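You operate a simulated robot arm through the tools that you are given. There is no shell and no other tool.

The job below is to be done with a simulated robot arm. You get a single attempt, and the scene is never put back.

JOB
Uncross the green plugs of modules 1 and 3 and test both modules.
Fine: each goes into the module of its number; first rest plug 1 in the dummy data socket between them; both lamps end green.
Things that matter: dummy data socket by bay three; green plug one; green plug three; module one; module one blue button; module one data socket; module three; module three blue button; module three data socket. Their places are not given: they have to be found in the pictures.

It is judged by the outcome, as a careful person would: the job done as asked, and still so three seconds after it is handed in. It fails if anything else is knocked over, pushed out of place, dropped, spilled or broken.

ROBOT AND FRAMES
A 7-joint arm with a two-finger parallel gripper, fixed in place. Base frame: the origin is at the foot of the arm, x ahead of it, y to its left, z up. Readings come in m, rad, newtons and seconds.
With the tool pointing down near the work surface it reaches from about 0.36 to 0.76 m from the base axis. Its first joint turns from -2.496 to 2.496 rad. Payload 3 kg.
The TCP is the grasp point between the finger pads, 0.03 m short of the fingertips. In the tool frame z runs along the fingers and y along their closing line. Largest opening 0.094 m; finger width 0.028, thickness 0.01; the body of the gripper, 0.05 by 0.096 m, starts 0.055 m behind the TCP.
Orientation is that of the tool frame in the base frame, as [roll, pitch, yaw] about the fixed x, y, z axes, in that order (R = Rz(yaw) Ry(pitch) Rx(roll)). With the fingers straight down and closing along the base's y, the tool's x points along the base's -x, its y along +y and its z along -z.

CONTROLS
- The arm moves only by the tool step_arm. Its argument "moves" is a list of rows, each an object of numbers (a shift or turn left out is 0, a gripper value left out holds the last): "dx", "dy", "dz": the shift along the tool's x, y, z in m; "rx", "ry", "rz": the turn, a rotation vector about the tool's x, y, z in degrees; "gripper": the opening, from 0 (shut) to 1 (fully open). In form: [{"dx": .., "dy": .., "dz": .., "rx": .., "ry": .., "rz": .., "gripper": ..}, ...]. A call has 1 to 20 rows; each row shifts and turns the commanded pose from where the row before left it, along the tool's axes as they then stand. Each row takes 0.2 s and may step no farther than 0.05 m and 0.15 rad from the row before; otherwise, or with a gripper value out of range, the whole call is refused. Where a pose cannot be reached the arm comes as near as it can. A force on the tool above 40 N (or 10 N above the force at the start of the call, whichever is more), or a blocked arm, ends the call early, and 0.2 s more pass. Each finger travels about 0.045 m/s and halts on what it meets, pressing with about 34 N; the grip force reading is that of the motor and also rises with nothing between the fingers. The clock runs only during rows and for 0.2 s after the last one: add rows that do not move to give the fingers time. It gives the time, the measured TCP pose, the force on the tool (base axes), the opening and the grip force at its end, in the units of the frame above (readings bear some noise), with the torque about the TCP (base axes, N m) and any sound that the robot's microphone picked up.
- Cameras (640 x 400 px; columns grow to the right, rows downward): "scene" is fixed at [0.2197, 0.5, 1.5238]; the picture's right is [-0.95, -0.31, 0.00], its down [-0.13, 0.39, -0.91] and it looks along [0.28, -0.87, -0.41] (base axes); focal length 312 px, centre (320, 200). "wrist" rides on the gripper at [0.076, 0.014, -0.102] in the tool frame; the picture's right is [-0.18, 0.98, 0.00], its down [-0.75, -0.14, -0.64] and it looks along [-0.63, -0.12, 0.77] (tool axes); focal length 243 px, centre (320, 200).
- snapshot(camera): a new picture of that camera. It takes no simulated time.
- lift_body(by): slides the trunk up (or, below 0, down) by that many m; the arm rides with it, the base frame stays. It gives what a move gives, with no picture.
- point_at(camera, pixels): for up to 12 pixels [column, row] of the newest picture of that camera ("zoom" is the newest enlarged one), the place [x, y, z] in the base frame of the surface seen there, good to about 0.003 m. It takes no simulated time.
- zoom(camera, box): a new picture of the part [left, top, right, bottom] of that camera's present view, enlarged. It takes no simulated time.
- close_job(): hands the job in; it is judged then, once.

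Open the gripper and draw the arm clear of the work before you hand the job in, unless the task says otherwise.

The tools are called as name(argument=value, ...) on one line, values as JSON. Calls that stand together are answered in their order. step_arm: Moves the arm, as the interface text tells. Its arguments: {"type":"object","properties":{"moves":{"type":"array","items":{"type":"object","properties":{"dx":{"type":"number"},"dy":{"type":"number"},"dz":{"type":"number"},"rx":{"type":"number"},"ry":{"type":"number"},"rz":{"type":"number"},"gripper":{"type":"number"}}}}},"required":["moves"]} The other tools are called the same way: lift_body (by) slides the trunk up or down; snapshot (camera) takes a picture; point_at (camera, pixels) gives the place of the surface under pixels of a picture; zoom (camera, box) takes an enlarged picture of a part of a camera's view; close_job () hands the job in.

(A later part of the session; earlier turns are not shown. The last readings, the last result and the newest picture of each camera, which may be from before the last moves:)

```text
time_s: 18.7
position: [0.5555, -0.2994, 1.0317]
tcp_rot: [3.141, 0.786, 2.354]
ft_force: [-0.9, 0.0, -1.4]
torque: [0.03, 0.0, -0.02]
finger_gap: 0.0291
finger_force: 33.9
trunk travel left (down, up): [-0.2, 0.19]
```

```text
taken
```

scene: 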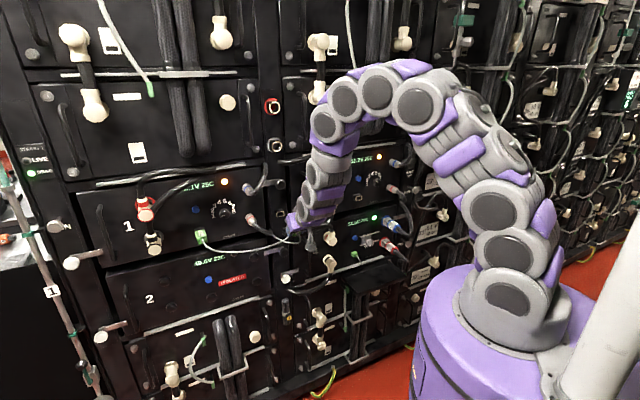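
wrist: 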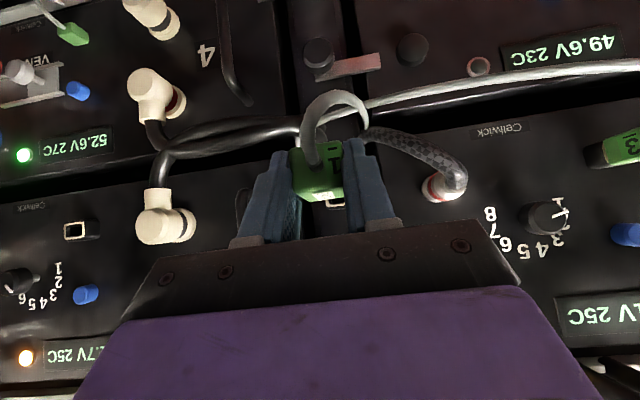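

TCP is at s≈0.181, d≈0.605, z≈1.032, in front of the dummy; the gap reading fell to 0.029, so the plug may have settled in the grip. I zoom to see how the plug sits.

zoom(camera="wrist", box=[240, 130, 400, 230])

zoom(camera="scene", box=[260, 190, 330, 245])

```text
4.00 times, centred on (320, 180) of wrist
```

zoom: 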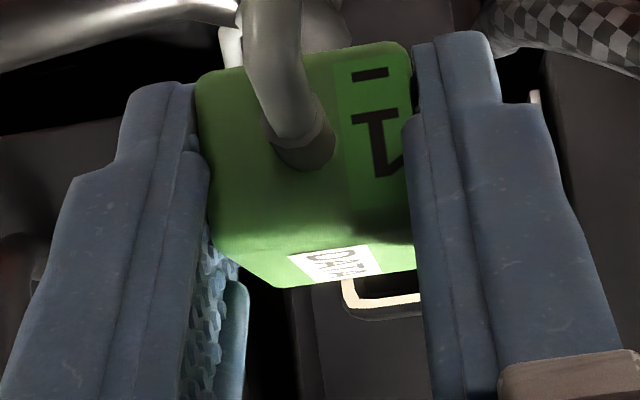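

```text
7.27 times, centred on (295, 218) of scene
```

zoom: 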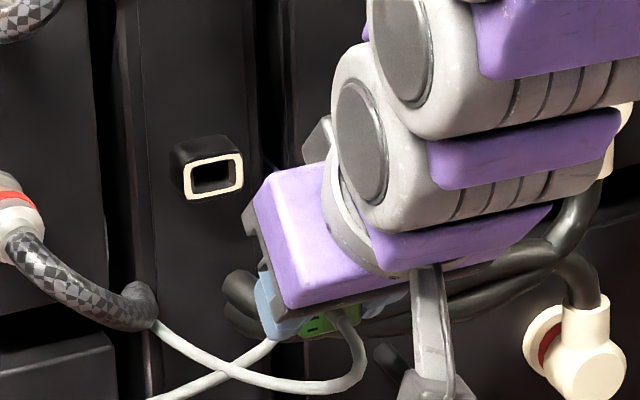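

The plug may have turned or shifted a little in the grip. I zoom deeper in the scene view around (295,225) to see its nose and attitude.

zoom(camera="scene", box=[285, 215, 320, 240])

zoom(camera="wrist", box=[280, 130, 360, 210])

```text
16.00 times, centred on (302, 228) of scene
```

zoom: 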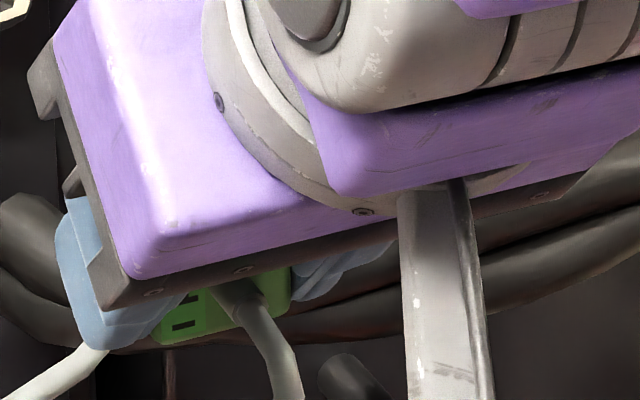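

```text
5.00 times, centred on (320, 170) of wrist
```

zoom: 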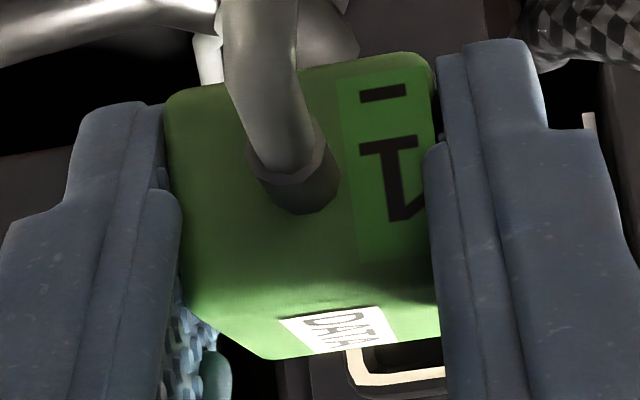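

The plug face is fully visible here; I measure its corners to get its attitude in the grip: front face (172,105), (425,70), (200,290), (425,295), label back edge near (270,352), (430,330).

point_at(camera="zoom", pixels=[[175, 105], [422, 68], [200, 290], [428, 280], [268, 350], [430, 328], [290, 240], [350, 325], [230, 200], [380, 250], [400, 375], [360, 378]])

```text
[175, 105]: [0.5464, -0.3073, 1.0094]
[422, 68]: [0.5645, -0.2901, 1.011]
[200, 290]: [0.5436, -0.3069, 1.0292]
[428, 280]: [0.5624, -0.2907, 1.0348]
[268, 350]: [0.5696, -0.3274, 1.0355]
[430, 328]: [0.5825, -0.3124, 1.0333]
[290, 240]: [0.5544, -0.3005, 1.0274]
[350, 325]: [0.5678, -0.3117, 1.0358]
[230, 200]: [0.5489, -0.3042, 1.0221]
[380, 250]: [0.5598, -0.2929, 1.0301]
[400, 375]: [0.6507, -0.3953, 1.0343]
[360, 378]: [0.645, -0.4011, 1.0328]
```

The plug sits aligned but about 3 mm lower in the grip than before; its centre is s≈0.1815, z≈1.021 versus the dummy's 0.1848, 1.024. I correct by +3.3 mm sideways, +2.5 mm up, and approach to just short of the rim.

step_arm(moves=[{"dx": -0.0018, "dz": -0.0018, "dy": 0.0033}, {"dx": -0.012, "dz": 0.012}, {"dx": -0.012, "dz": 0.012}, {"dx": -0.012, "dz": 0.012}, {"dx": -0.01, "dz": 0.01}, {}])

zoom(camera="scene", box=[265, 198, 305, 230])

zoom(camera="wrist", box=[240, 130, 400, 230])

```text
time_s: 20.1
position: [0.6052, -0.3436, 1.0358]
tcp_rot: [3.14, 0.786, 2.355]
ft_force: [0.2, 0.8, -0.2]
torque: [0.01, -0.02, 0.02]
finger_gap: 0.0292
finger_force: 34.4
trunk travel left (down, up): [-0.2, 0.19]
```

```text
12.50 times, centred on (285, 214) of scene
```

zoom: 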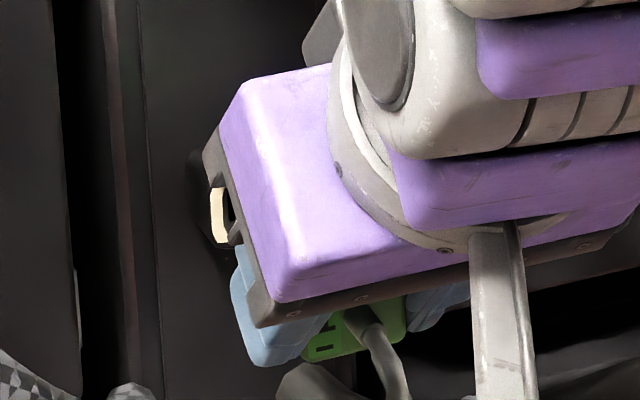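

```text
4.00 times, centred on (320, 180) of wrist
```

zoom: 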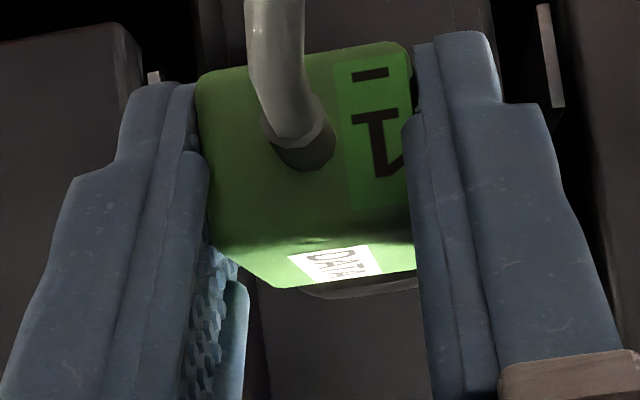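

Just short of the rim at d≈0.671; the housing's top edge shows under the plug from about (300,290) to (420,280). I measure it against the plug to check alignment.

zoom(camera="wrist", box=[285, 170, 365, 220])

```text
8.00 times, centred on (325, 195) of wrist
```

zoom: 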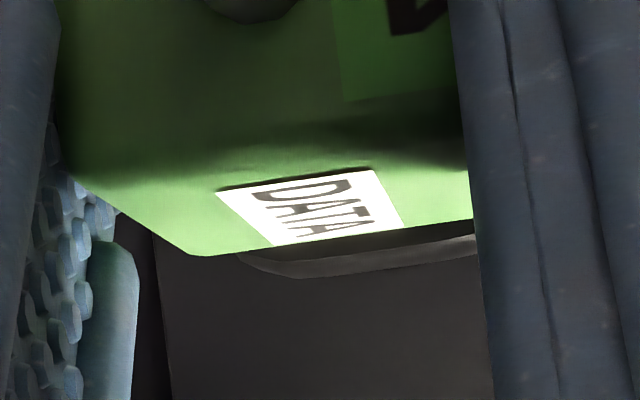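

By projection the housing edges and plug edges agree within about 1 mm in both directions. I push in gently in 3 mm steps, watching the force.

step_arm(moves=[{"dx": -0.0021, "dz": 0.0021}, {"dx": -0.0021, "dz": 0.0021}, {"dx": -0.0021, "dz": 0.0021}, {"dx": -0.0021, "dz": 0.0021}, {}])

zoom(camera="wrist", box=[240, 130, 400, 230])

```text
time_s: 21.3
position: [0.6121, -0.3512, 1.035]
tcp_rot: [-3.141, 0.783, 2.356]
ft_force: [0.2, -0.1, -0.4]
torque: [0.0, 0.02, 0.02]
finger_gap: 0.0289
finger_force: 33.7
trunk travel left (down, up): [-0.2, 0.19]
```

```text
4.00 times, centred on (320, 180) of wrist
```

zoom: 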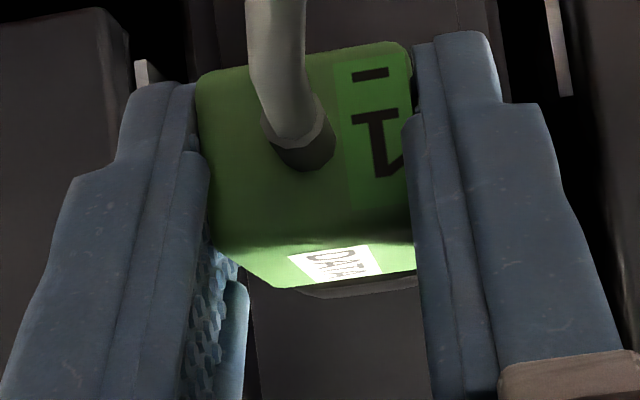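

No contact yet at d≈0.681 (force near zero). I keep pushing in 3 mm steps.

step_arm(moves=[{"dx": -0.0018, "dz": 0.0018}, {"dx": -0.0018, "dz": 0.0018}, {"dx": -0.0018, "dz": 0.0018}, {}])

zoom(camera="wrist", box=[285, 170, 365, 220])

```text
time_s: 22.3
position: [0.6178, -0.3581, 1.0352]
tcp_rot: [3.14, 0.785, 2.356]
ft_force: [-0.6, -0.7, -0.4]
torque: [0.03, -0.01, -0.01]
finger_gap: 0.0292
finger_force: 33.8
trunk travel left (down, up): [-0.2, 0.19]
```

```text
8.00 times, centred on (325, 195) of wrist
```

zoom: 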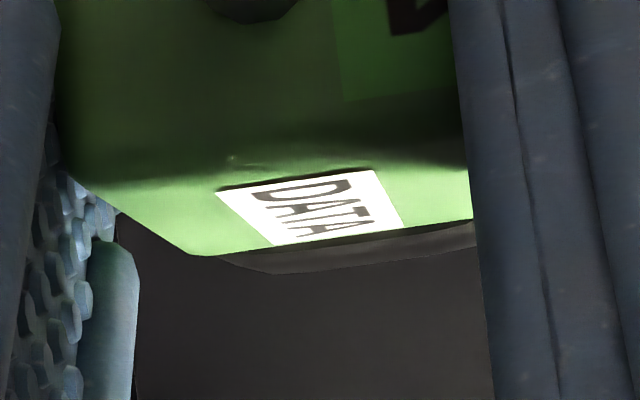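

Still free at d≈0.690, so the nose is sliding into the opening. I go on another 6 mm, then up to contact.

step_arm(moves=[{"dx": -0.0014, "dz": 0.0014}, {"dx": -0.0014, "dz": 0.0014}, {"dx": -0.0014, "dz": 0.0014}, {}])

zoom(camera="wrist", box=[285, 170, 365, 220])

```text
time_s: 23.3
position: [0.6228, -0.3608, 1.0356]
tcp_rot: [-3.141, 0.784, 2.355]
ft_force: [-0.8, 0.1, 0.3]
torque: [-0.02, 0.01, 0.03]
finger_gap: 0.0292
finger_force: 33.9
trunk travel left (down, up): [-0.2, 0.19]
```

```text
8.00 times, centred on (325, 195) of wrist
```

zoom: 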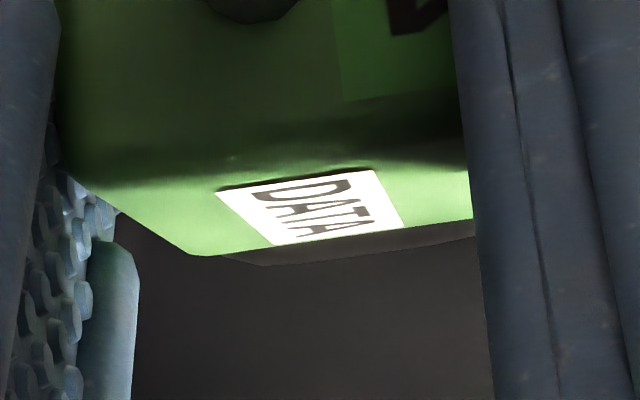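

d≈0.6955 with no resistance. I continue in 1.5 mm steps until seating force or a click appears.

step_arm(moves=[{"dx": -0.0011, "dz": 0.0011}, {"dx": -0.0011, "dz": 0.0011}, {"dx": -0.0011, "dz": 0.0011}, {}])

zoom(camera="wrist", box=[285, 170, 365, 220])

```text
time_s: 24.3
position: [0.623, -0.36, 1.0342]
tcp_rot: [-3.14, 0.786, 2.354]
ft_force: [-15.8, 10.8, -0.7]
torque: [0.3, 0.36, -0.07]
finger_gap: 0.0291
finger_force: 33.6
trunk travel left (down, up): [-0.2, 0.19]
```

```text
8.00 times, centred on (325, 195) of wrist
```

zoom: 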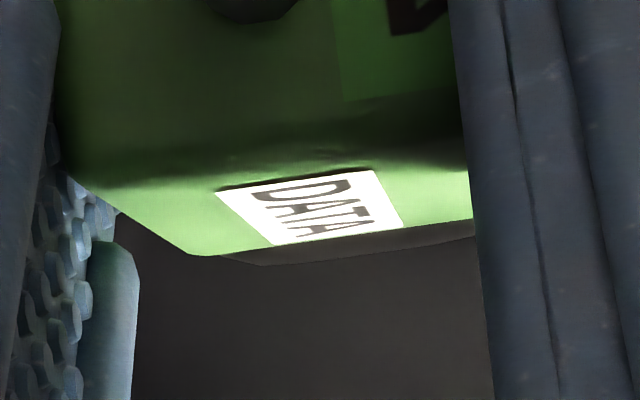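

There is now about 19 N of seating force at d≈0.695. I check the plug's present depth and gap to the housing to judge whether it is seated.

point_at(camera="zoom", pixels=[[120, 120], [250, 130], [400, 140], [200, 248], [420, 222], [300, 215], [270, 262], [400, 245], [300, 262], [450, 232]])

zoom(camera="scene", box=[265, 198, 305, 230])

```text
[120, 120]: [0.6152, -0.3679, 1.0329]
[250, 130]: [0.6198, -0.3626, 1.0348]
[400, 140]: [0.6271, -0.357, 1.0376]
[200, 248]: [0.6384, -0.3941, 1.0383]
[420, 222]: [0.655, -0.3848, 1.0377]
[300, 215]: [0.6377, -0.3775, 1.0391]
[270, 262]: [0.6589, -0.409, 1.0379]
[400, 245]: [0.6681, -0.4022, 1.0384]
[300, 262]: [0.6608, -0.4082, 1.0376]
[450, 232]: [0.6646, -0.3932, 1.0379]
```

```text
12.50 times, centred on (285, 214) of scene
```

zoom: 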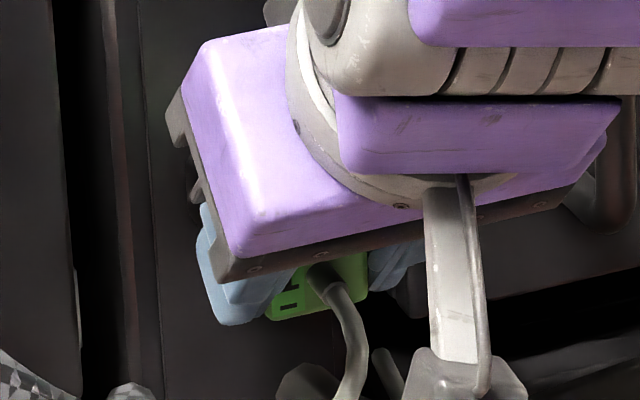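

Plug front d≈0.695 and back ≈0.735 match the seated values in module 3, within about 1 mm. I press a further 1.5 mm to make sure it seats.

step_arm(moves=[{"dx": -0.0007, "dz": 0.0007}, {"dx": -0.0005, "dz": 0.0005}, {}, {}])

snapshot(camera="wrist")

```text
time_s: 25.3
position: [0.6253, -0.3632, 1.0361]
tcp_rot: [-3.139, 0.784, 2.358]
ft_force: [-22.0, 11.5, -4.2]
torque: [0.43, 0.56, -0.13]
finger_gap: 0.0291
finger_force: 33.3
trunk travel left (down, up): [-0.2, 0.19]
```

```text
taken
```

wrist: 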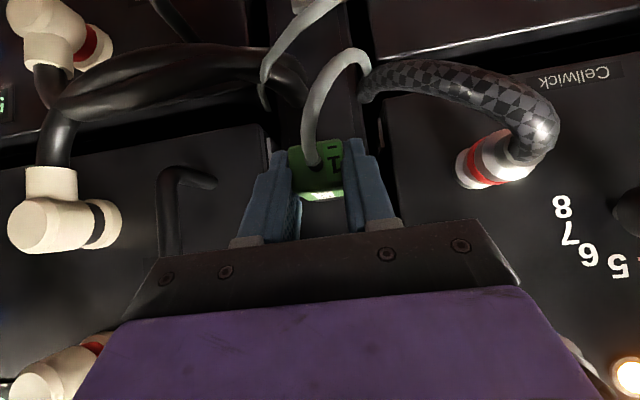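

The plug is firmly seated (25 N, d≈0.699 as in module 3). I open the fingers to release it and look.

step_arm(moves=[{"gripper": 0.4}, {"gripper": 0.55}, {}, {}])

zoom(camera="wrist", box=[240, 130, 400, 230])

```text
time_s: 26.3
position: [0.6269, -0.3644, 1.0346]
tcp_rot: [-3.141, 0.786, 2.357]
ft_force: [-0.7, 1.0, 0.5]
torque: [0.03, 0.02, 0.05]
finger_gap: 0.052
finger_force: 0.1
trunk travel left (down, up): [-0.2, 0.19]
```

```text
4.00 times, centred on (320, 180) of wrist
```

zoom: 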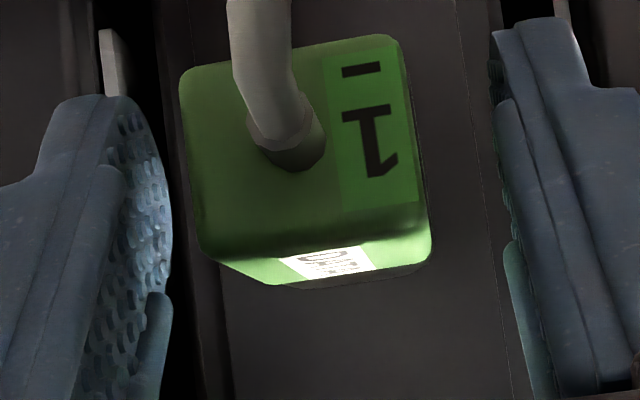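

Plug 1 sits in the dummy socket, freed from the fingers. I withdraw along the tool axis and check it stays.

step_arm(moves=[{"dz": -0.01, "gripper": 0.7}, {"dz": -0.02}, {"dz": -0.03}, {"dz": -0.03}, {"dz": -0.03}, {}])

snapshot(camera="wrist")

snapshot(camera="scene")

zoom(camera="wrist", box=[270, 60, 366, 140])

```text
time_s: 27.7
position: [0.5664, -0.3047, 1.1203]
tcp_rot: [3.141, 0.785, 2.357]
ft_force: [-0.3, 0.3, 0.1]
torque: [0.01, 0.01, -0.02]
finger_gap: 0.066
finger_force: 0.1
trunk travel left (down, up): [-0.2, 0.19]
```

```text
taken
```

wrist: 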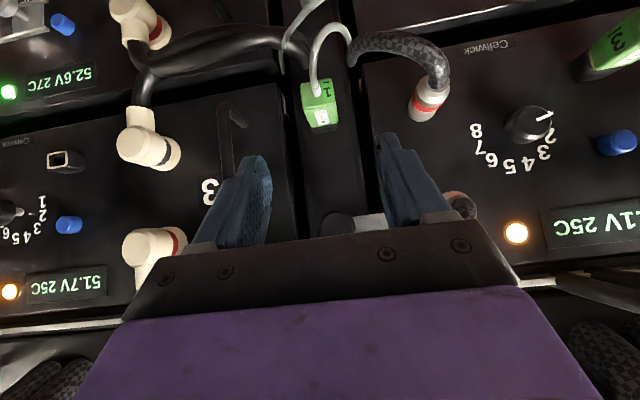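

```text
taken
```

scene: 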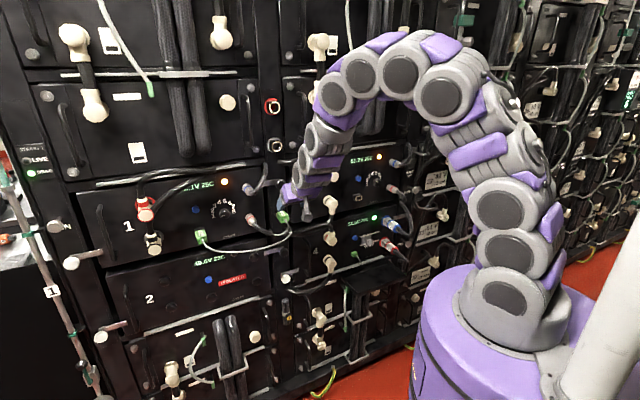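

```text
5.00 times, centred on (318, 100) of wrist
```

zoom: 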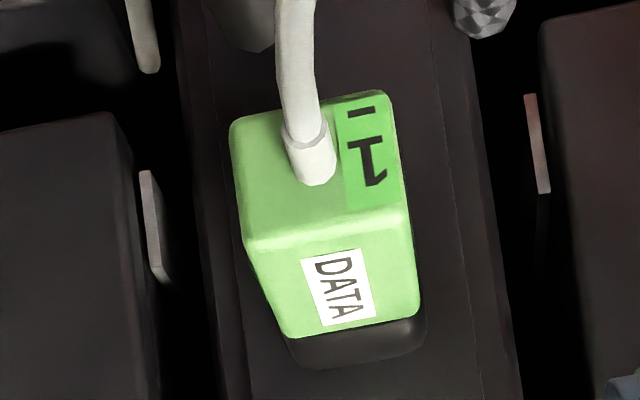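

Plug 1 stays well seated in the dummy at (318,110). Next I traverse left at z≈1.12 and d≈0.60 to stand off plug 3 in module 1.

step_arm(moves=[{"dy": 0.02, "dx": 0.0113, "dz": -0.0141}, {"dy": 0.03}, {"dy": 0.03}, {"dy": 0.03}, {"dy": 0.03}, {"dy": 0.03}, {"dy": 0.03}, {"dy": 0.03}, {"dy": 0.025}, {"dy": 0.014}, {}])

snapshot(camera="wrist")

snapshot(camera="scene")

zoom(camera="wrist", box=[270, 60, 366, 140])

```text
time_s: 30.1
position: [0.7435, -0.1027, 1.1218]
tcp_rot: [-3.139, 0.786, 2.356]
ft_force: [0.9, -0.3, -0.5]
torque: [-0.01, -0.01, 0.02]
finger_gap: 0.0657
finger_force: 0.1
trunk travel left (down, up): [-0.2, 0.19]
```

```text
taken
```

wrist: 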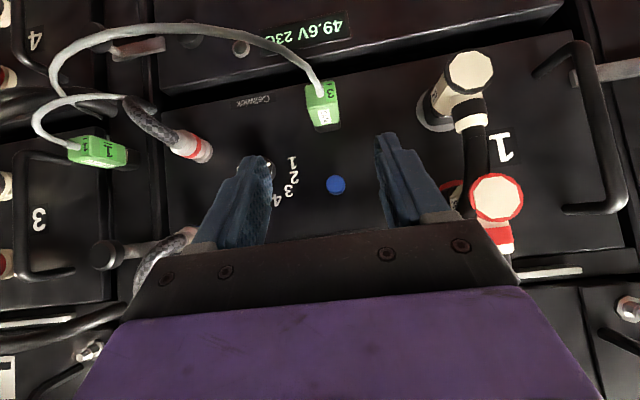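

```text
taken
```

scene: 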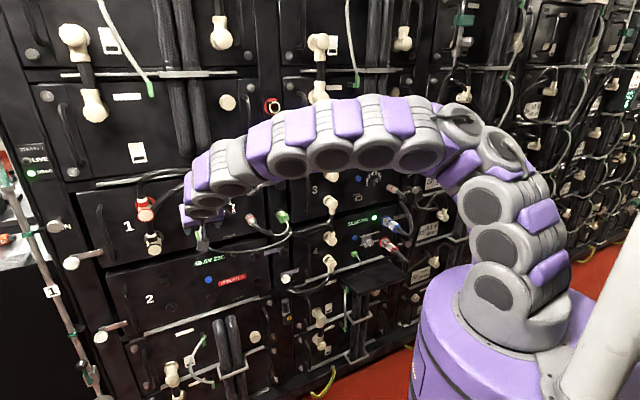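

```text
5.00 times, centred on (318, 100) of wrist
```

zoom: 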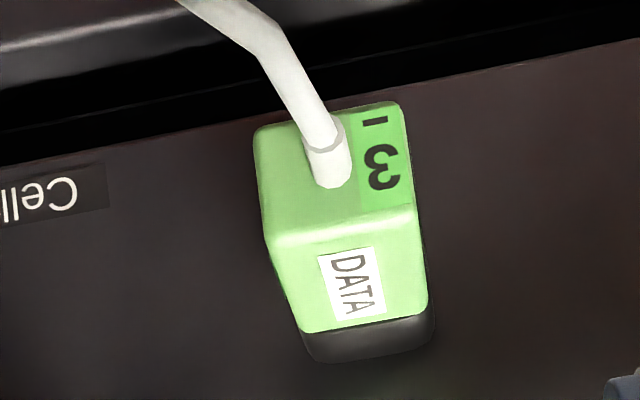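

I'm at s≈0.453, d≈0.598, z≈1.122 with plug 3 ahead at (322,105). I measure its corners in the zoom.

point_at(camera="zoom", pixels=[[260, 135], [398, 112], [268, 228], [408, 202], [300, 322], [420, 300], [335, 222], [365, 316], [300, 200], [390, 325]])

```text
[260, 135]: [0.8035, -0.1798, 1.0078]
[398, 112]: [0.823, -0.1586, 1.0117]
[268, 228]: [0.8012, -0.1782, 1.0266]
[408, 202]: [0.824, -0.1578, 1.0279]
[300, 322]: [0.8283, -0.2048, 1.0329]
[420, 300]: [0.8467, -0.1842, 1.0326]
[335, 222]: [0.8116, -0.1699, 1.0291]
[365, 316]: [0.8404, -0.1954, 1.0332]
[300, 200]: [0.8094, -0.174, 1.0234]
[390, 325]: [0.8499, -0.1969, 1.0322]
```

Plug 3's centre is s≈0.4556, z≈1.019, front d≈0.694. I advance along the tool axis, stopping about 3.5 cm short.

step_arm(moves=[{"dy": 0.002, "dx": -0.0023, "dz": 0.015}, {"dz": 0.025}, {"dz": 0.025}, {"dz": 0.025}, {"dz": 0.015}, {}])

snapshot(camera="wrist")

zoom(camera="scene", box=[150, 170, 270, 260])

```text
time_s: 31.5
position: [0.7996, -0.1551, 1.0499]
tcp_rot: [3.142, 0.786, 2.356]
ft_force: [0.0, 0.3, -0.3]
torque: [0.01, 0.01, -0.01]
finger_gap: 0.0658
finger_force: 0.0
trunk travel left (down, up): [-0.2, 0.19]
```

```text
taken
```

wrist: 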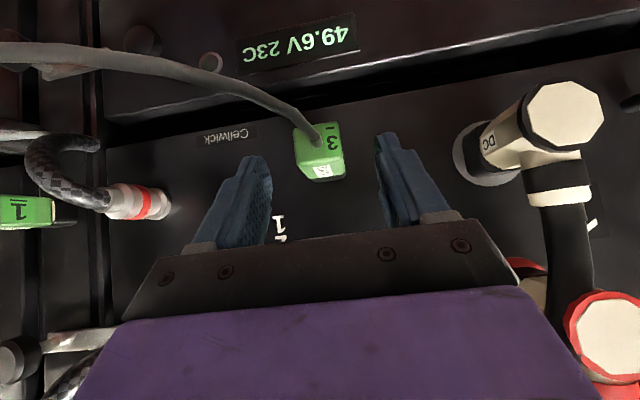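

```text
4.44 times, centred on (210, 215) of scene
```

zoom: 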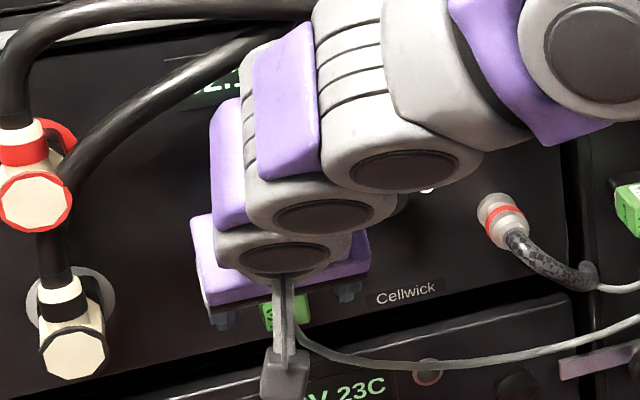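

TCP at s≈0.4557, d≈0.675, z≈1.050; the plug lies between the fingers at (320,152). I go in the last 3.4 cm.

step_arm(moves=[{"dz": 0.012, "dx": 0.001}, {"dz": 0.012}, {"dz": 0.0102}, {}])

zoom(camera="wrist", box=[240, 130, 400, 230])

snapshot(camera="wrist")

```text
time_s: 32.5
position: [0.8153, -0.1706, 1.0247]
tcp_rot: [3.142, 0.785, 2.355]
ft_force: [-0.6, 0.5, -0.4]
torque: [0.02, 0.0, 0.03]
finger_gap: 0.0658
finger_force: 0.1
trunk travel left (down, up): [-0.2, 0.19]
```

```text
4.00 times, centred on (320, 180) of wrist
```

zoom: 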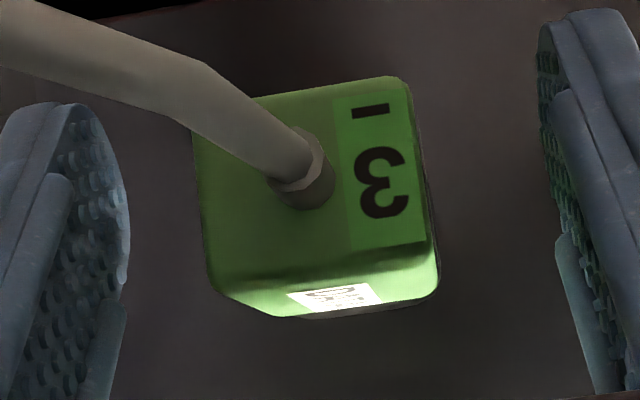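

```text
taken
```

wrist: 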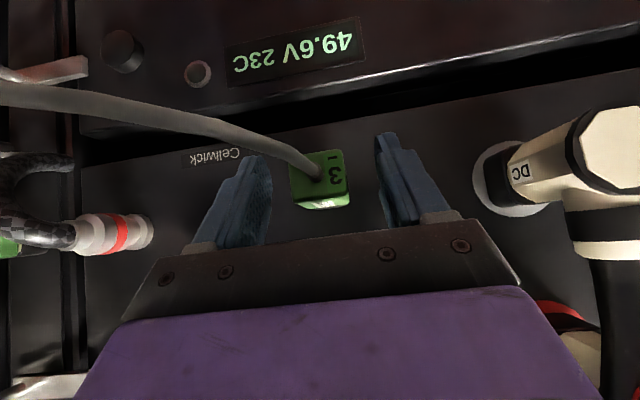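

Compared with the centred release view of plug 1, plug 3 sits about 1 mm toward +s. I shift 1 mm that way and close the fingers.

step_arm(moves=[{"dy": 0.001}, {"gripper": 0.4}, {}, {}, {"gripper": 0}, {}, {}])

zoom(camera="wrist", box=[240, 130, 400, 230])

```text
time_s: 34.1
position: [0.8152, -0.1702, 1.0249]
tcp_rot: [-3.141, 0.786, 2.354]
ft_force: [-3.6, -1.1, -0.7]
torque: [0.05, 0.02, -0.03]
finger_gap: 0.0332
finger_force: 33.3
trunk travel left (down, up): [-0.2, 0.19]
```

```text
4.00 times, centred on (320, 180) of wrist
```

zoom: 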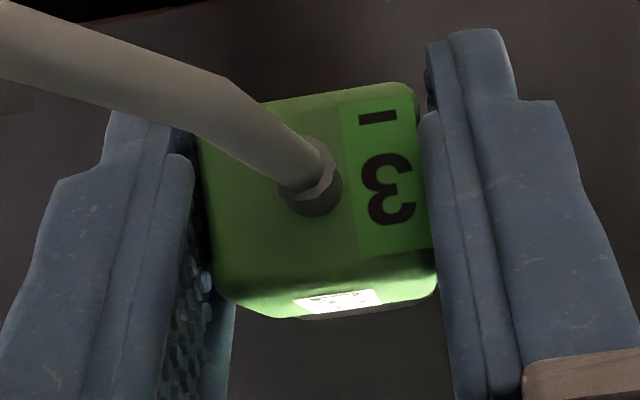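

The fingers hold plug 3 with 33 N (gap 0.033, same as plug 1 in its socket). I pull it straight out along −n in small steps.

step_arm(moves=[{"dx": 0.0028, "dz": -0.0028}, {"dx": 0.0028, "dz": -0.0028}, {"dx": 0.0028, "dz": -0.0028}, {"dx": 0.0042, "dz": -0.0042}, {"dx": 0.0042, "dz": -0.0042}, {}])

snapshot(camera="wrist")

zoom(camera="wrist", box=[240, 130, 400, 230])

```text
time_s: 35.5
position: [0.8002, -0.1542, 1.0258]
tcp_rot: [3.141, 0.783, 2.357]
ft_force: [-0.2, 0.4, -0.9]
torque: [-0.01, -0.02, 0.0]
finger_gap: 0.0335
finger_force: 33.3
trunk travel left (down, up): [-0.2, 0.19]
```

```text
taken
```

wrist: 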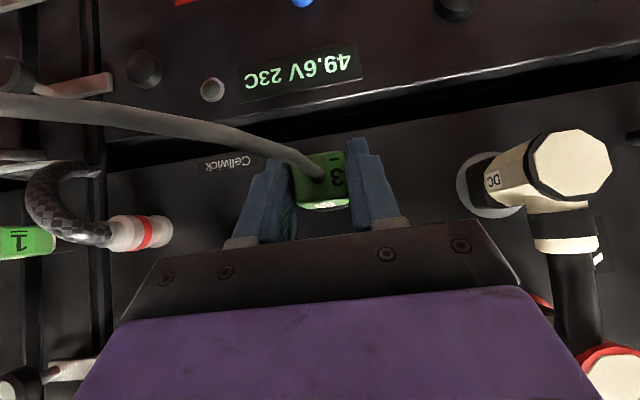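

```text
4.00 times, centred on (320, 180) of wrist
```

zoom: 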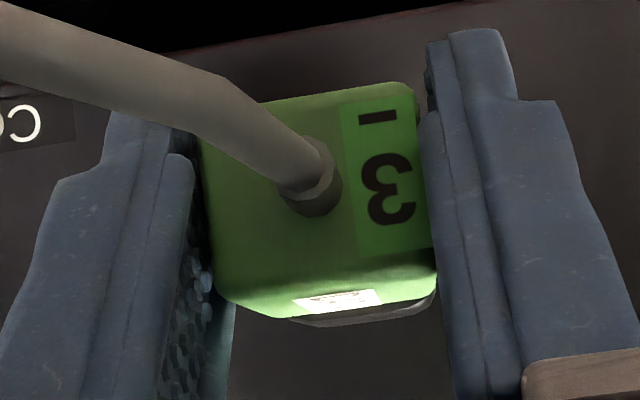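

Plug 3 is out (d≈0.675) and held. Before moving, I look at how the two cables lie around the dummy so I can choose a path over plug 1.

zoom(camera="scene", box=[180, 190, 320, 270])

zoom(camera="scene", box=[260, 200, 310, 250])

```text
4.57 times, centred on (250, 230) of scene
```

zoom: 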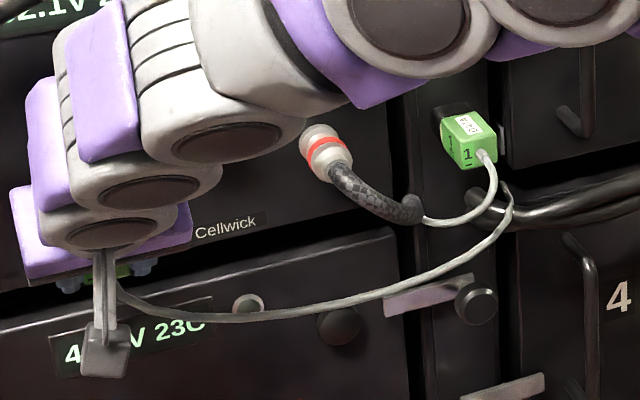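

```text
8.00 times, centred on (285, 225) of scene
```

zoom: 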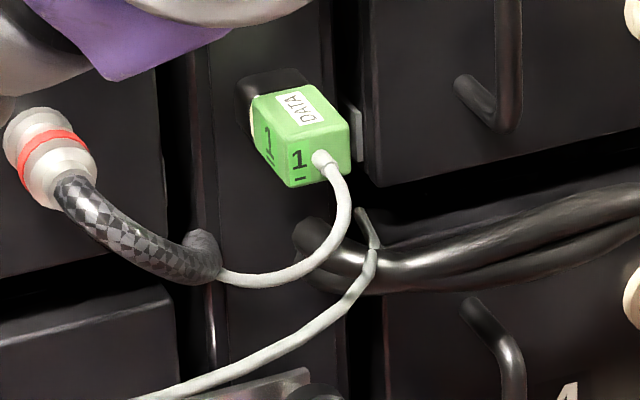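

Cable 3 (root near (365,215)) lies below and in front of cable 1's small loop, so passing in front and above is clear. I draw straight back 3 cm, then back and up along the tool axis.

step_arm(moves=[{"dx": 0.0106, "dz": -0.0106}, {"dx": 0.0106, "dz": -0.0106}, {"dz": -0.02}, {"dz": -0.022}, {"dz": -0.022}, {"dz": -0.02}, {}])

zoom(camera="wrist", box=[240, 130, 400, 230])

snapshot(camera="scene")

```text
time_s: 37.1
position: [0.7353, -0.0885, 1.083]
tcp_rot: [-3.14, 0.786, 2.357]
ft_force: [0.6, 0.3, -0.4]
torque: [0.0, 0.02, 0.0]
finger_gap: 0.0332
finger_force: 34.0
trunk travel left (down, up): [-0.2, 0.19]
```

```text
4.00 times, centred on (320, 180) of wrist
```

zoom: 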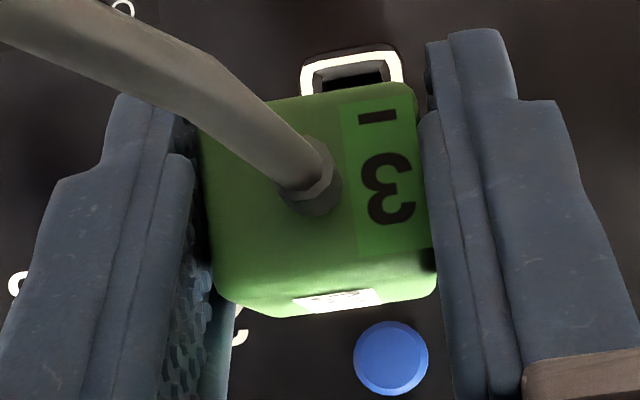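

```text
taken
```

scene: 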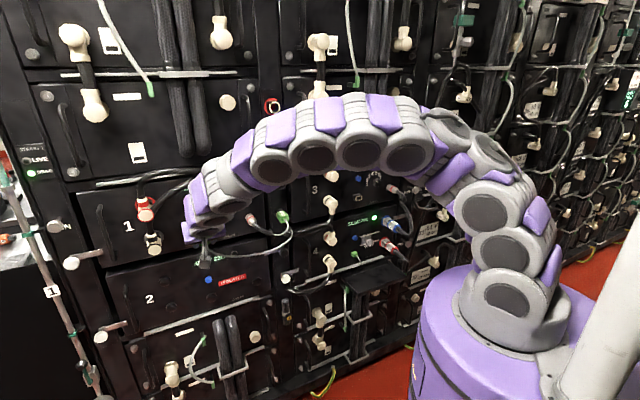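

Plug 3 is held the same way, clear at d≈0.583, z≈1.083, and module 1's empty socket shows at (350,70). I traverse right in two legs, looking after the first.

step_arm(moves=[{"dy": -0.02}, {"dy": -0.03}, {"dy": -0.03}, {"dy": -0.03}, {"dy": -0.03}, {"dy": -0.03}, {"dy": -0.03}, {"dy": -0.03}, {"dy": -0.03}, {"dy": -0.02}, {}])

snapshot(camera="scene")

snapshot(camera="wrist")

```text
time_s: 39.5
position: [0.5368, -0.2894, 1.0839]
tcp_rot: [3.142, 0.786, 2.357]
ft_force: [-0.4, 0.1, 0.1]
torque: [-0.01, 0.04, 0.04]
finger_gap: 0.0332
finger_force: 34.0
trunk travel left (down, up): [-0.2, 0.19]
```

```text
taken
```

scene: 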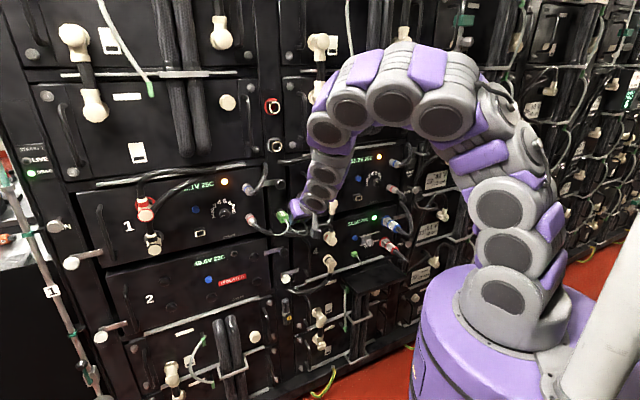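

```text
taken
```

wrist: 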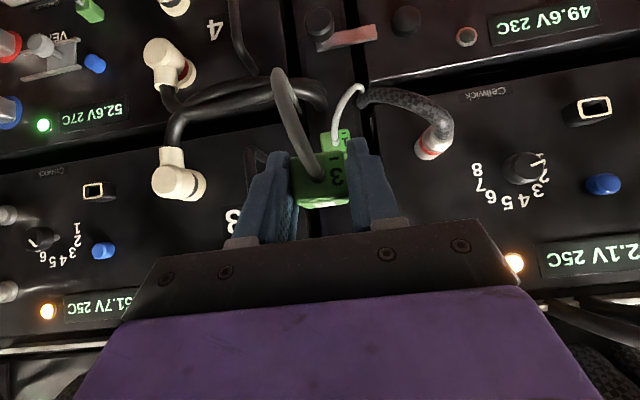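

Plug 1 remains in the dummy and plug 3 is held steady. I continue to the right to module 3's socket column.

step_arm(moves=[{"dy": -0.02}, {"dy": -0.03}, {"dy": -0.03}, {"dy": -0.03}, {"dy": -0.03}, {"dy": -0.03}, {"dy": -0.03}, {"dy": -0.03}, {"dy": -0.03}, {"dy": -0.03}, {"dy": -0.03}, {}])

snapshot(camera="scene")

snapshot(camera="wrist")

zoom(camera="wrist", box=[240, 130, 400, 230])

```text
time_s: 42.1
position: [0.3114, -0.5149, 1.0835]
tcp_rot: [-3.139, 0.785, 2.354]
ft_force: [0.2, -0.4, 0.0]
torque: [0.01, -0.01, 0.0]
finger_gap: 0.033
finger_force: 34.2
trunk travel left (down, up): [-0.2, 0.19]
```

```text
taken
```

scene: 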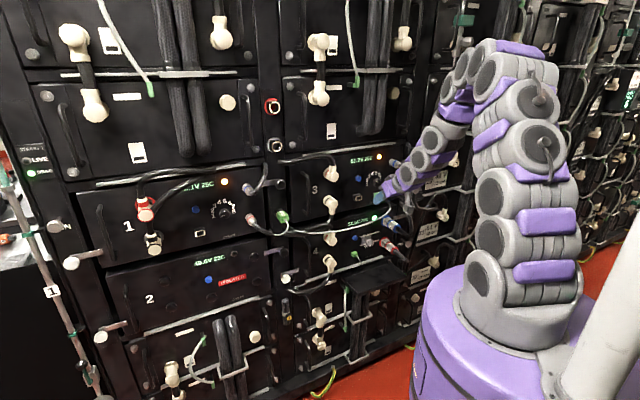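

```text
taken
```

wrist: 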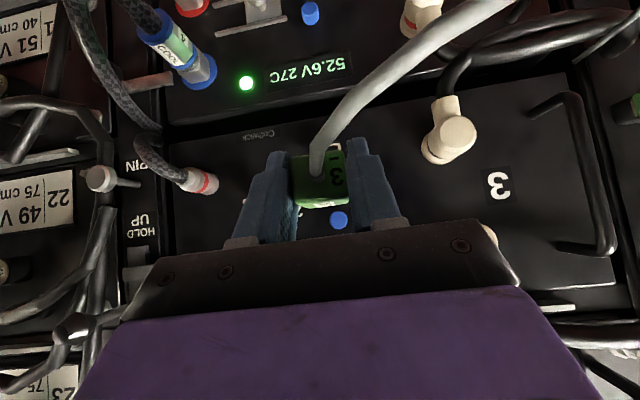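

```text
4.00 times, centred on (320, 180) of wrist
```

zoom: 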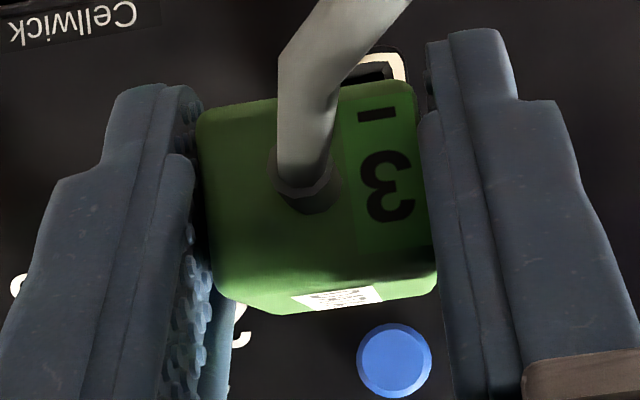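

The view here (button at (394,361)) nearly matches the view I had at module 1 (button at (391,358)), so the grip is unchanged and I'm about 1 mm off in s and 0.7 mm in z. I correct that and retrace the same path in, stopping before insertion.

step_arm(moves=[{"dy": 0.001, "dx": -0.0005, "dz": -0.0005}, {"dz": 0.02}, {"dz": 0.022}, {"dz": 0.022}, {"dz": 0.02}, {"dx": -0.0106, "dz": 0.0106}, {"dx": -0.0088, "dz": 0.0088}, {}])

zoom(camera="scene", box=[335, 180, 385, 215])

zoom(camera="wrist", box=[240, 130, 400, 230])

```text
time_s: 43.9
position: [0.3737, -0.5757, 1.0246]
tcp_rot: [-3.141, 0.786, 2.358]
ft_force: [-0.4, 0.5, 0.0]
torque: [0.02, 0.01, -0.02]
finger_gap: 0.033
finger_force: 34.2
trunk travel left (down, up): [-0.2, 0.19]
```

```text
11.43 times, centred on (360, 198) of scene
```

zoom: 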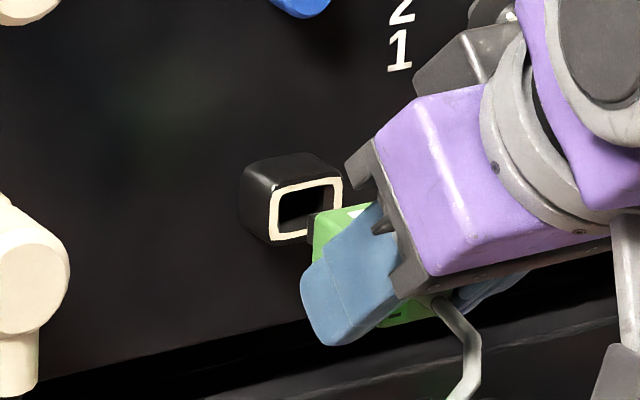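

```text
4.00 times, centred on (320, 180) of wrist
```

zoom: 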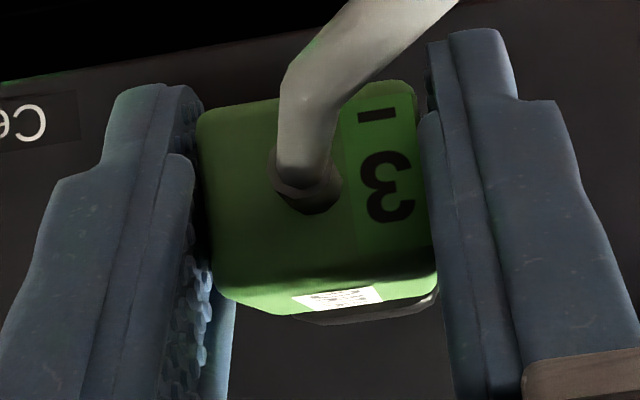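

TCP at s≈−0.1428, d≈0.671, z≈1.0246; the view of the housing under the plug matches the pull-out view at module 1. I push in, in small steps.

step_arm(moves=[{"dx": -0.0021, "dz": 0.0021}, {"dx": -0.0021, "dz": 0.0021}, {"dx": -0.0021, "dz": 0.0021}, {"dx": -0.0021, "dz": 0.0021}, {"dx": -0.0021, "dz": 0.0021}, {}])

zoom(camera="scene", box=[335, 180, 385, 215])

```text
time_s: 45.3
position: [0.3839, -0.5877, 1.0238]
tcp_rot: [3.141, 0.786, 2.357]
ft_force: [0.3, 1.0, -0.8]
torque: [0.01, 0.01, 0.0]
finger_gap: 0.0332
finger_force: 34.8
trunk travel left (down, up): [-0.2, 0.19]
```

```text
11.43 times, centred on (360, 198) of scene
```

zoom: 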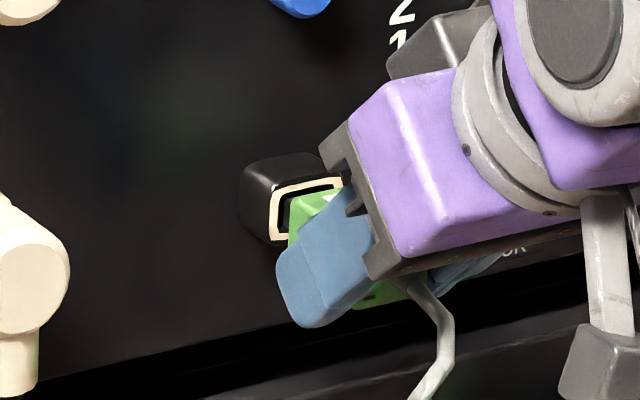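

Nose is entering the opening at (295,210) with no resistance (d≈0.687). I continue in finer steps to seating.

step_arm(moves=[{"dx": -0.0014, "dz": 0.0014}, {"dx": -0.0014, "dz": 0.0014}, {"dx": -0.0014, "dz": 0.0014}, {"dx": -0.0014, "dz": 0.0014}, {}])

zoom(camera="scene", box=[335, 180, 385, 215])

```text
time_s: 46.5
position: [0.3898, -0.5928, 1.0244]
tcp_rot: [-3.14, 0.783, 2.357]
ft_force: [-0.5, -0.3, -1.4]
torque: [-0.01, 0.04, -0.02]
finger_gap: 0.0331
finger_force: 33.9
trunk travel left (down, up): [-0.2, 0.19]
```

```text
11.43 times, centred on (360, 198) of scene
```

zoom: 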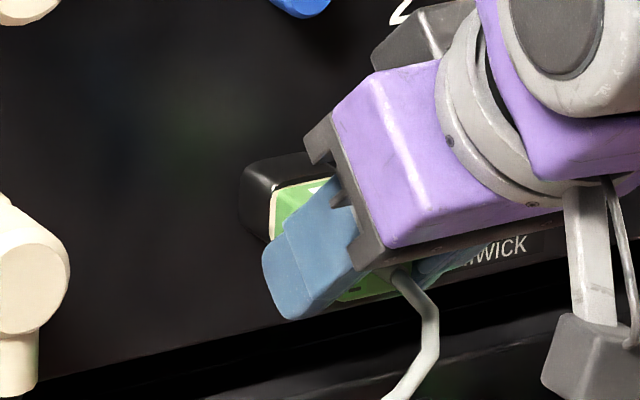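

d≈0.695 and the green body nearly meets the rim. I push on in 1 mm steps until it presses home.

step_arm(moves=[{"dx": -0.0008, "dz": 0.0008}, {"dx": -0.0008, "dz": 0.0008}, {"dx": -0.0008, "dz": 0.0008}, {}])

zoom(camera="scene", box=[335, 180, 385, 215])

```text
time_s: 47.5
position: [0.392, -0.5953, 1.0253]
tcp_rot: [-3.141, 0.783, 2.356]
ft_force: [-6.3, 5.7, -2.7]
torque: [0.08, 0.08, -0.03]
finger_gap: 0.0332
finger_force: 33.7
trunk travel left (down, up): [-0.2, 0.19]
```

```text
11.43 times, centred on (360, 198) of scene
```

zoom: 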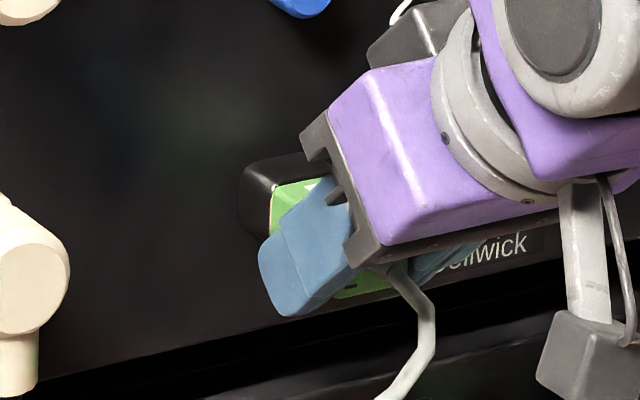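

Force is 8.5 N against insertion at d≈0.698, with the plug body meeting the rim. I press about 1.5 mm more to match the firm seating I used at the dummy.

step_arm(moves=[{"dx": -0.0006, "dz": 0.0006}, {"dx": -0.0006, "dz": 0.0006}, {}, {}])

zoom(camera="wrist", box=[240, 130, 400, 230])

```text
time_s: 48.5
position: [0.391, -0.5944, 1.0242]
tcp_rot: [3.14, 0.785, 2.354]
ft_force: [-14.1, 11.0, -4.2]
torque: [0.19, 0.19, -0.09]
finger_gap: 0.0331
finger_force: 34.0
trunk travel left (down, up): [-0.2, 0.19]
```

```text
4.00 times, centred on (320, 180) of wrist
```

zoom: 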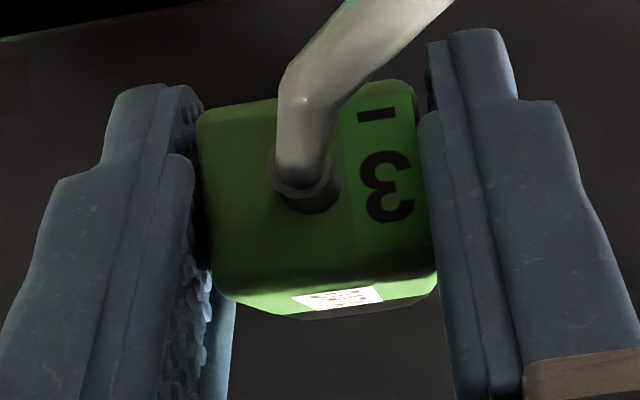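

About 18 N now. One more small press, then I open the fingers and back off along the tool axis.

step_arm(moves=[{"dx": -0.0006, "dz": 0.0006}, {}, {"gripper": 0.45}, {"gripper": 0.6}, {}, {}])

zoom(camera="wrist", box=[240, 130, 400, 230])

```text
time_s: 49.9
position: [0.3944, -0.5968, 1.0236]
tcp_rot: [-3.14, 0.785, 2.356]
ft_force: [0.7, -0.6, 0.1]
torque: [0.02, -0.02, 0.04]
finger_gap: 0.0568
finger_force: 0.0
trunk travel left (down, up): [-0.2, 0.19]
```

```text
4.00 times, centred on (320, 180) of wrist
```

zoom: 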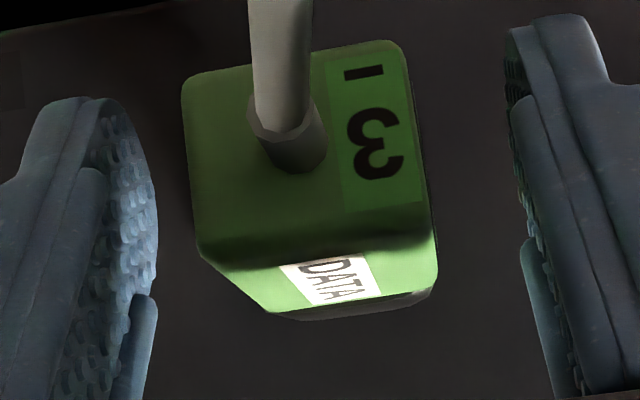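

After release the plug's front seems to have dropped a few millimetres in view. I measure its corners now.

point_at(camera="zoom", pixels=[[190, 90], [398, 58], [205, 235], [415, 205], [275, 305], [428, 285], [300, 200], [330, 265], [370, 120], [350, 310]])

zoom(camera="scene", box=[335, 180, 385, 215])

```text
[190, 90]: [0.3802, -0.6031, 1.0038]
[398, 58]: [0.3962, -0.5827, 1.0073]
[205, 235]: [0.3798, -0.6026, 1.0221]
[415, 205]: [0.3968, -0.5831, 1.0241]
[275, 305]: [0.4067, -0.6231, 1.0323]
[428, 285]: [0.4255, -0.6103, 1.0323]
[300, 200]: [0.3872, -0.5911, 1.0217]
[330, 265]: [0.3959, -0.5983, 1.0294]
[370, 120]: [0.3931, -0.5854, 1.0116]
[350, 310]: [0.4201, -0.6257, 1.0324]
```

```text
11.43 times, centred on (360, 198) of scene
```

zoom: 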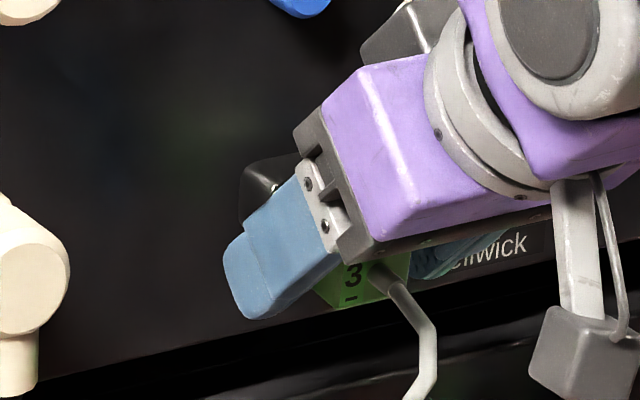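

Plug 3's front face is at the right depth (d≈0.694) but sags about 4 mm (front z≈1.014 against 1.0185 before). I back off along the tool axis to see it plainly.

step_arm(moves=[{"dz": -0.01}, {"dz": -0.02}, {"dz": -0.03}, {"dz": -0.03}, {"dz": -0.03}, {"dz": -0.02}, {}])

zoom(camera="scene", box=[335, 180, 385, 215])

zoom(camera="wrist", box=[270, 60, 366, 140])

snapshot(camera="scene")

```text
time_s: 51.5
position: [0.3242, -0.5261, 1.1239]
tcp_rot: [-3.141, 0.785, 2.355]
ft_force: [-0.4, 0.0, -0.1]
torque: [0.02, -0.02, 0.03]
finger_gap: 0.0566
finger_force: 0.0
trunk travel left (down, up): [-0.2, 0.19]
```

```text
11.43 times, centred on (360, 198) of scene
```

zoom: 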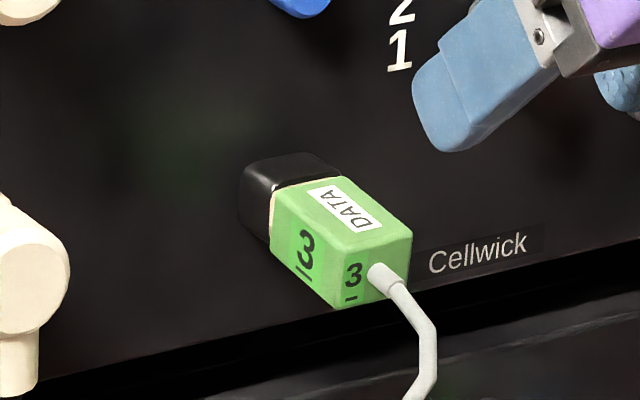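

```text
5.00 times, centred on (318, 100) of wrist
```

zoom: 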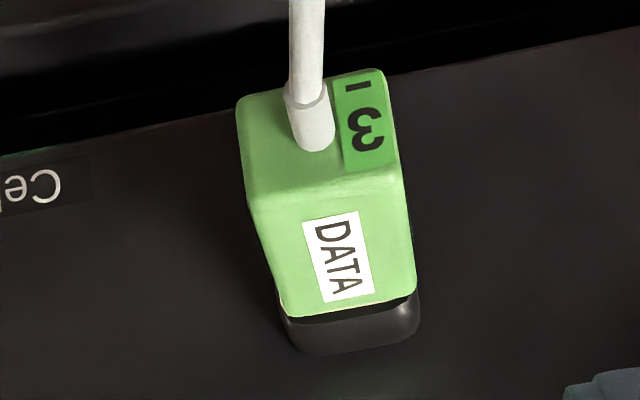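

```text
taken
```

scene: 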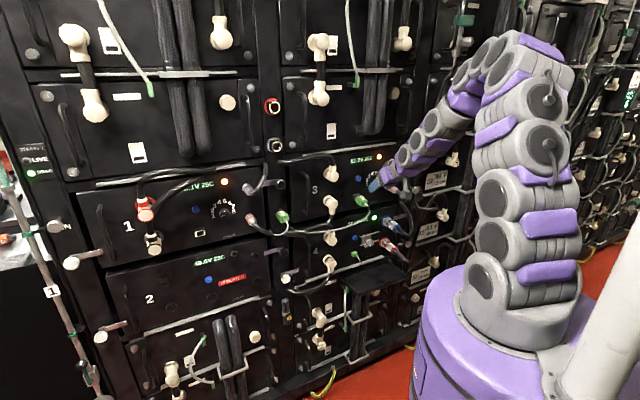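

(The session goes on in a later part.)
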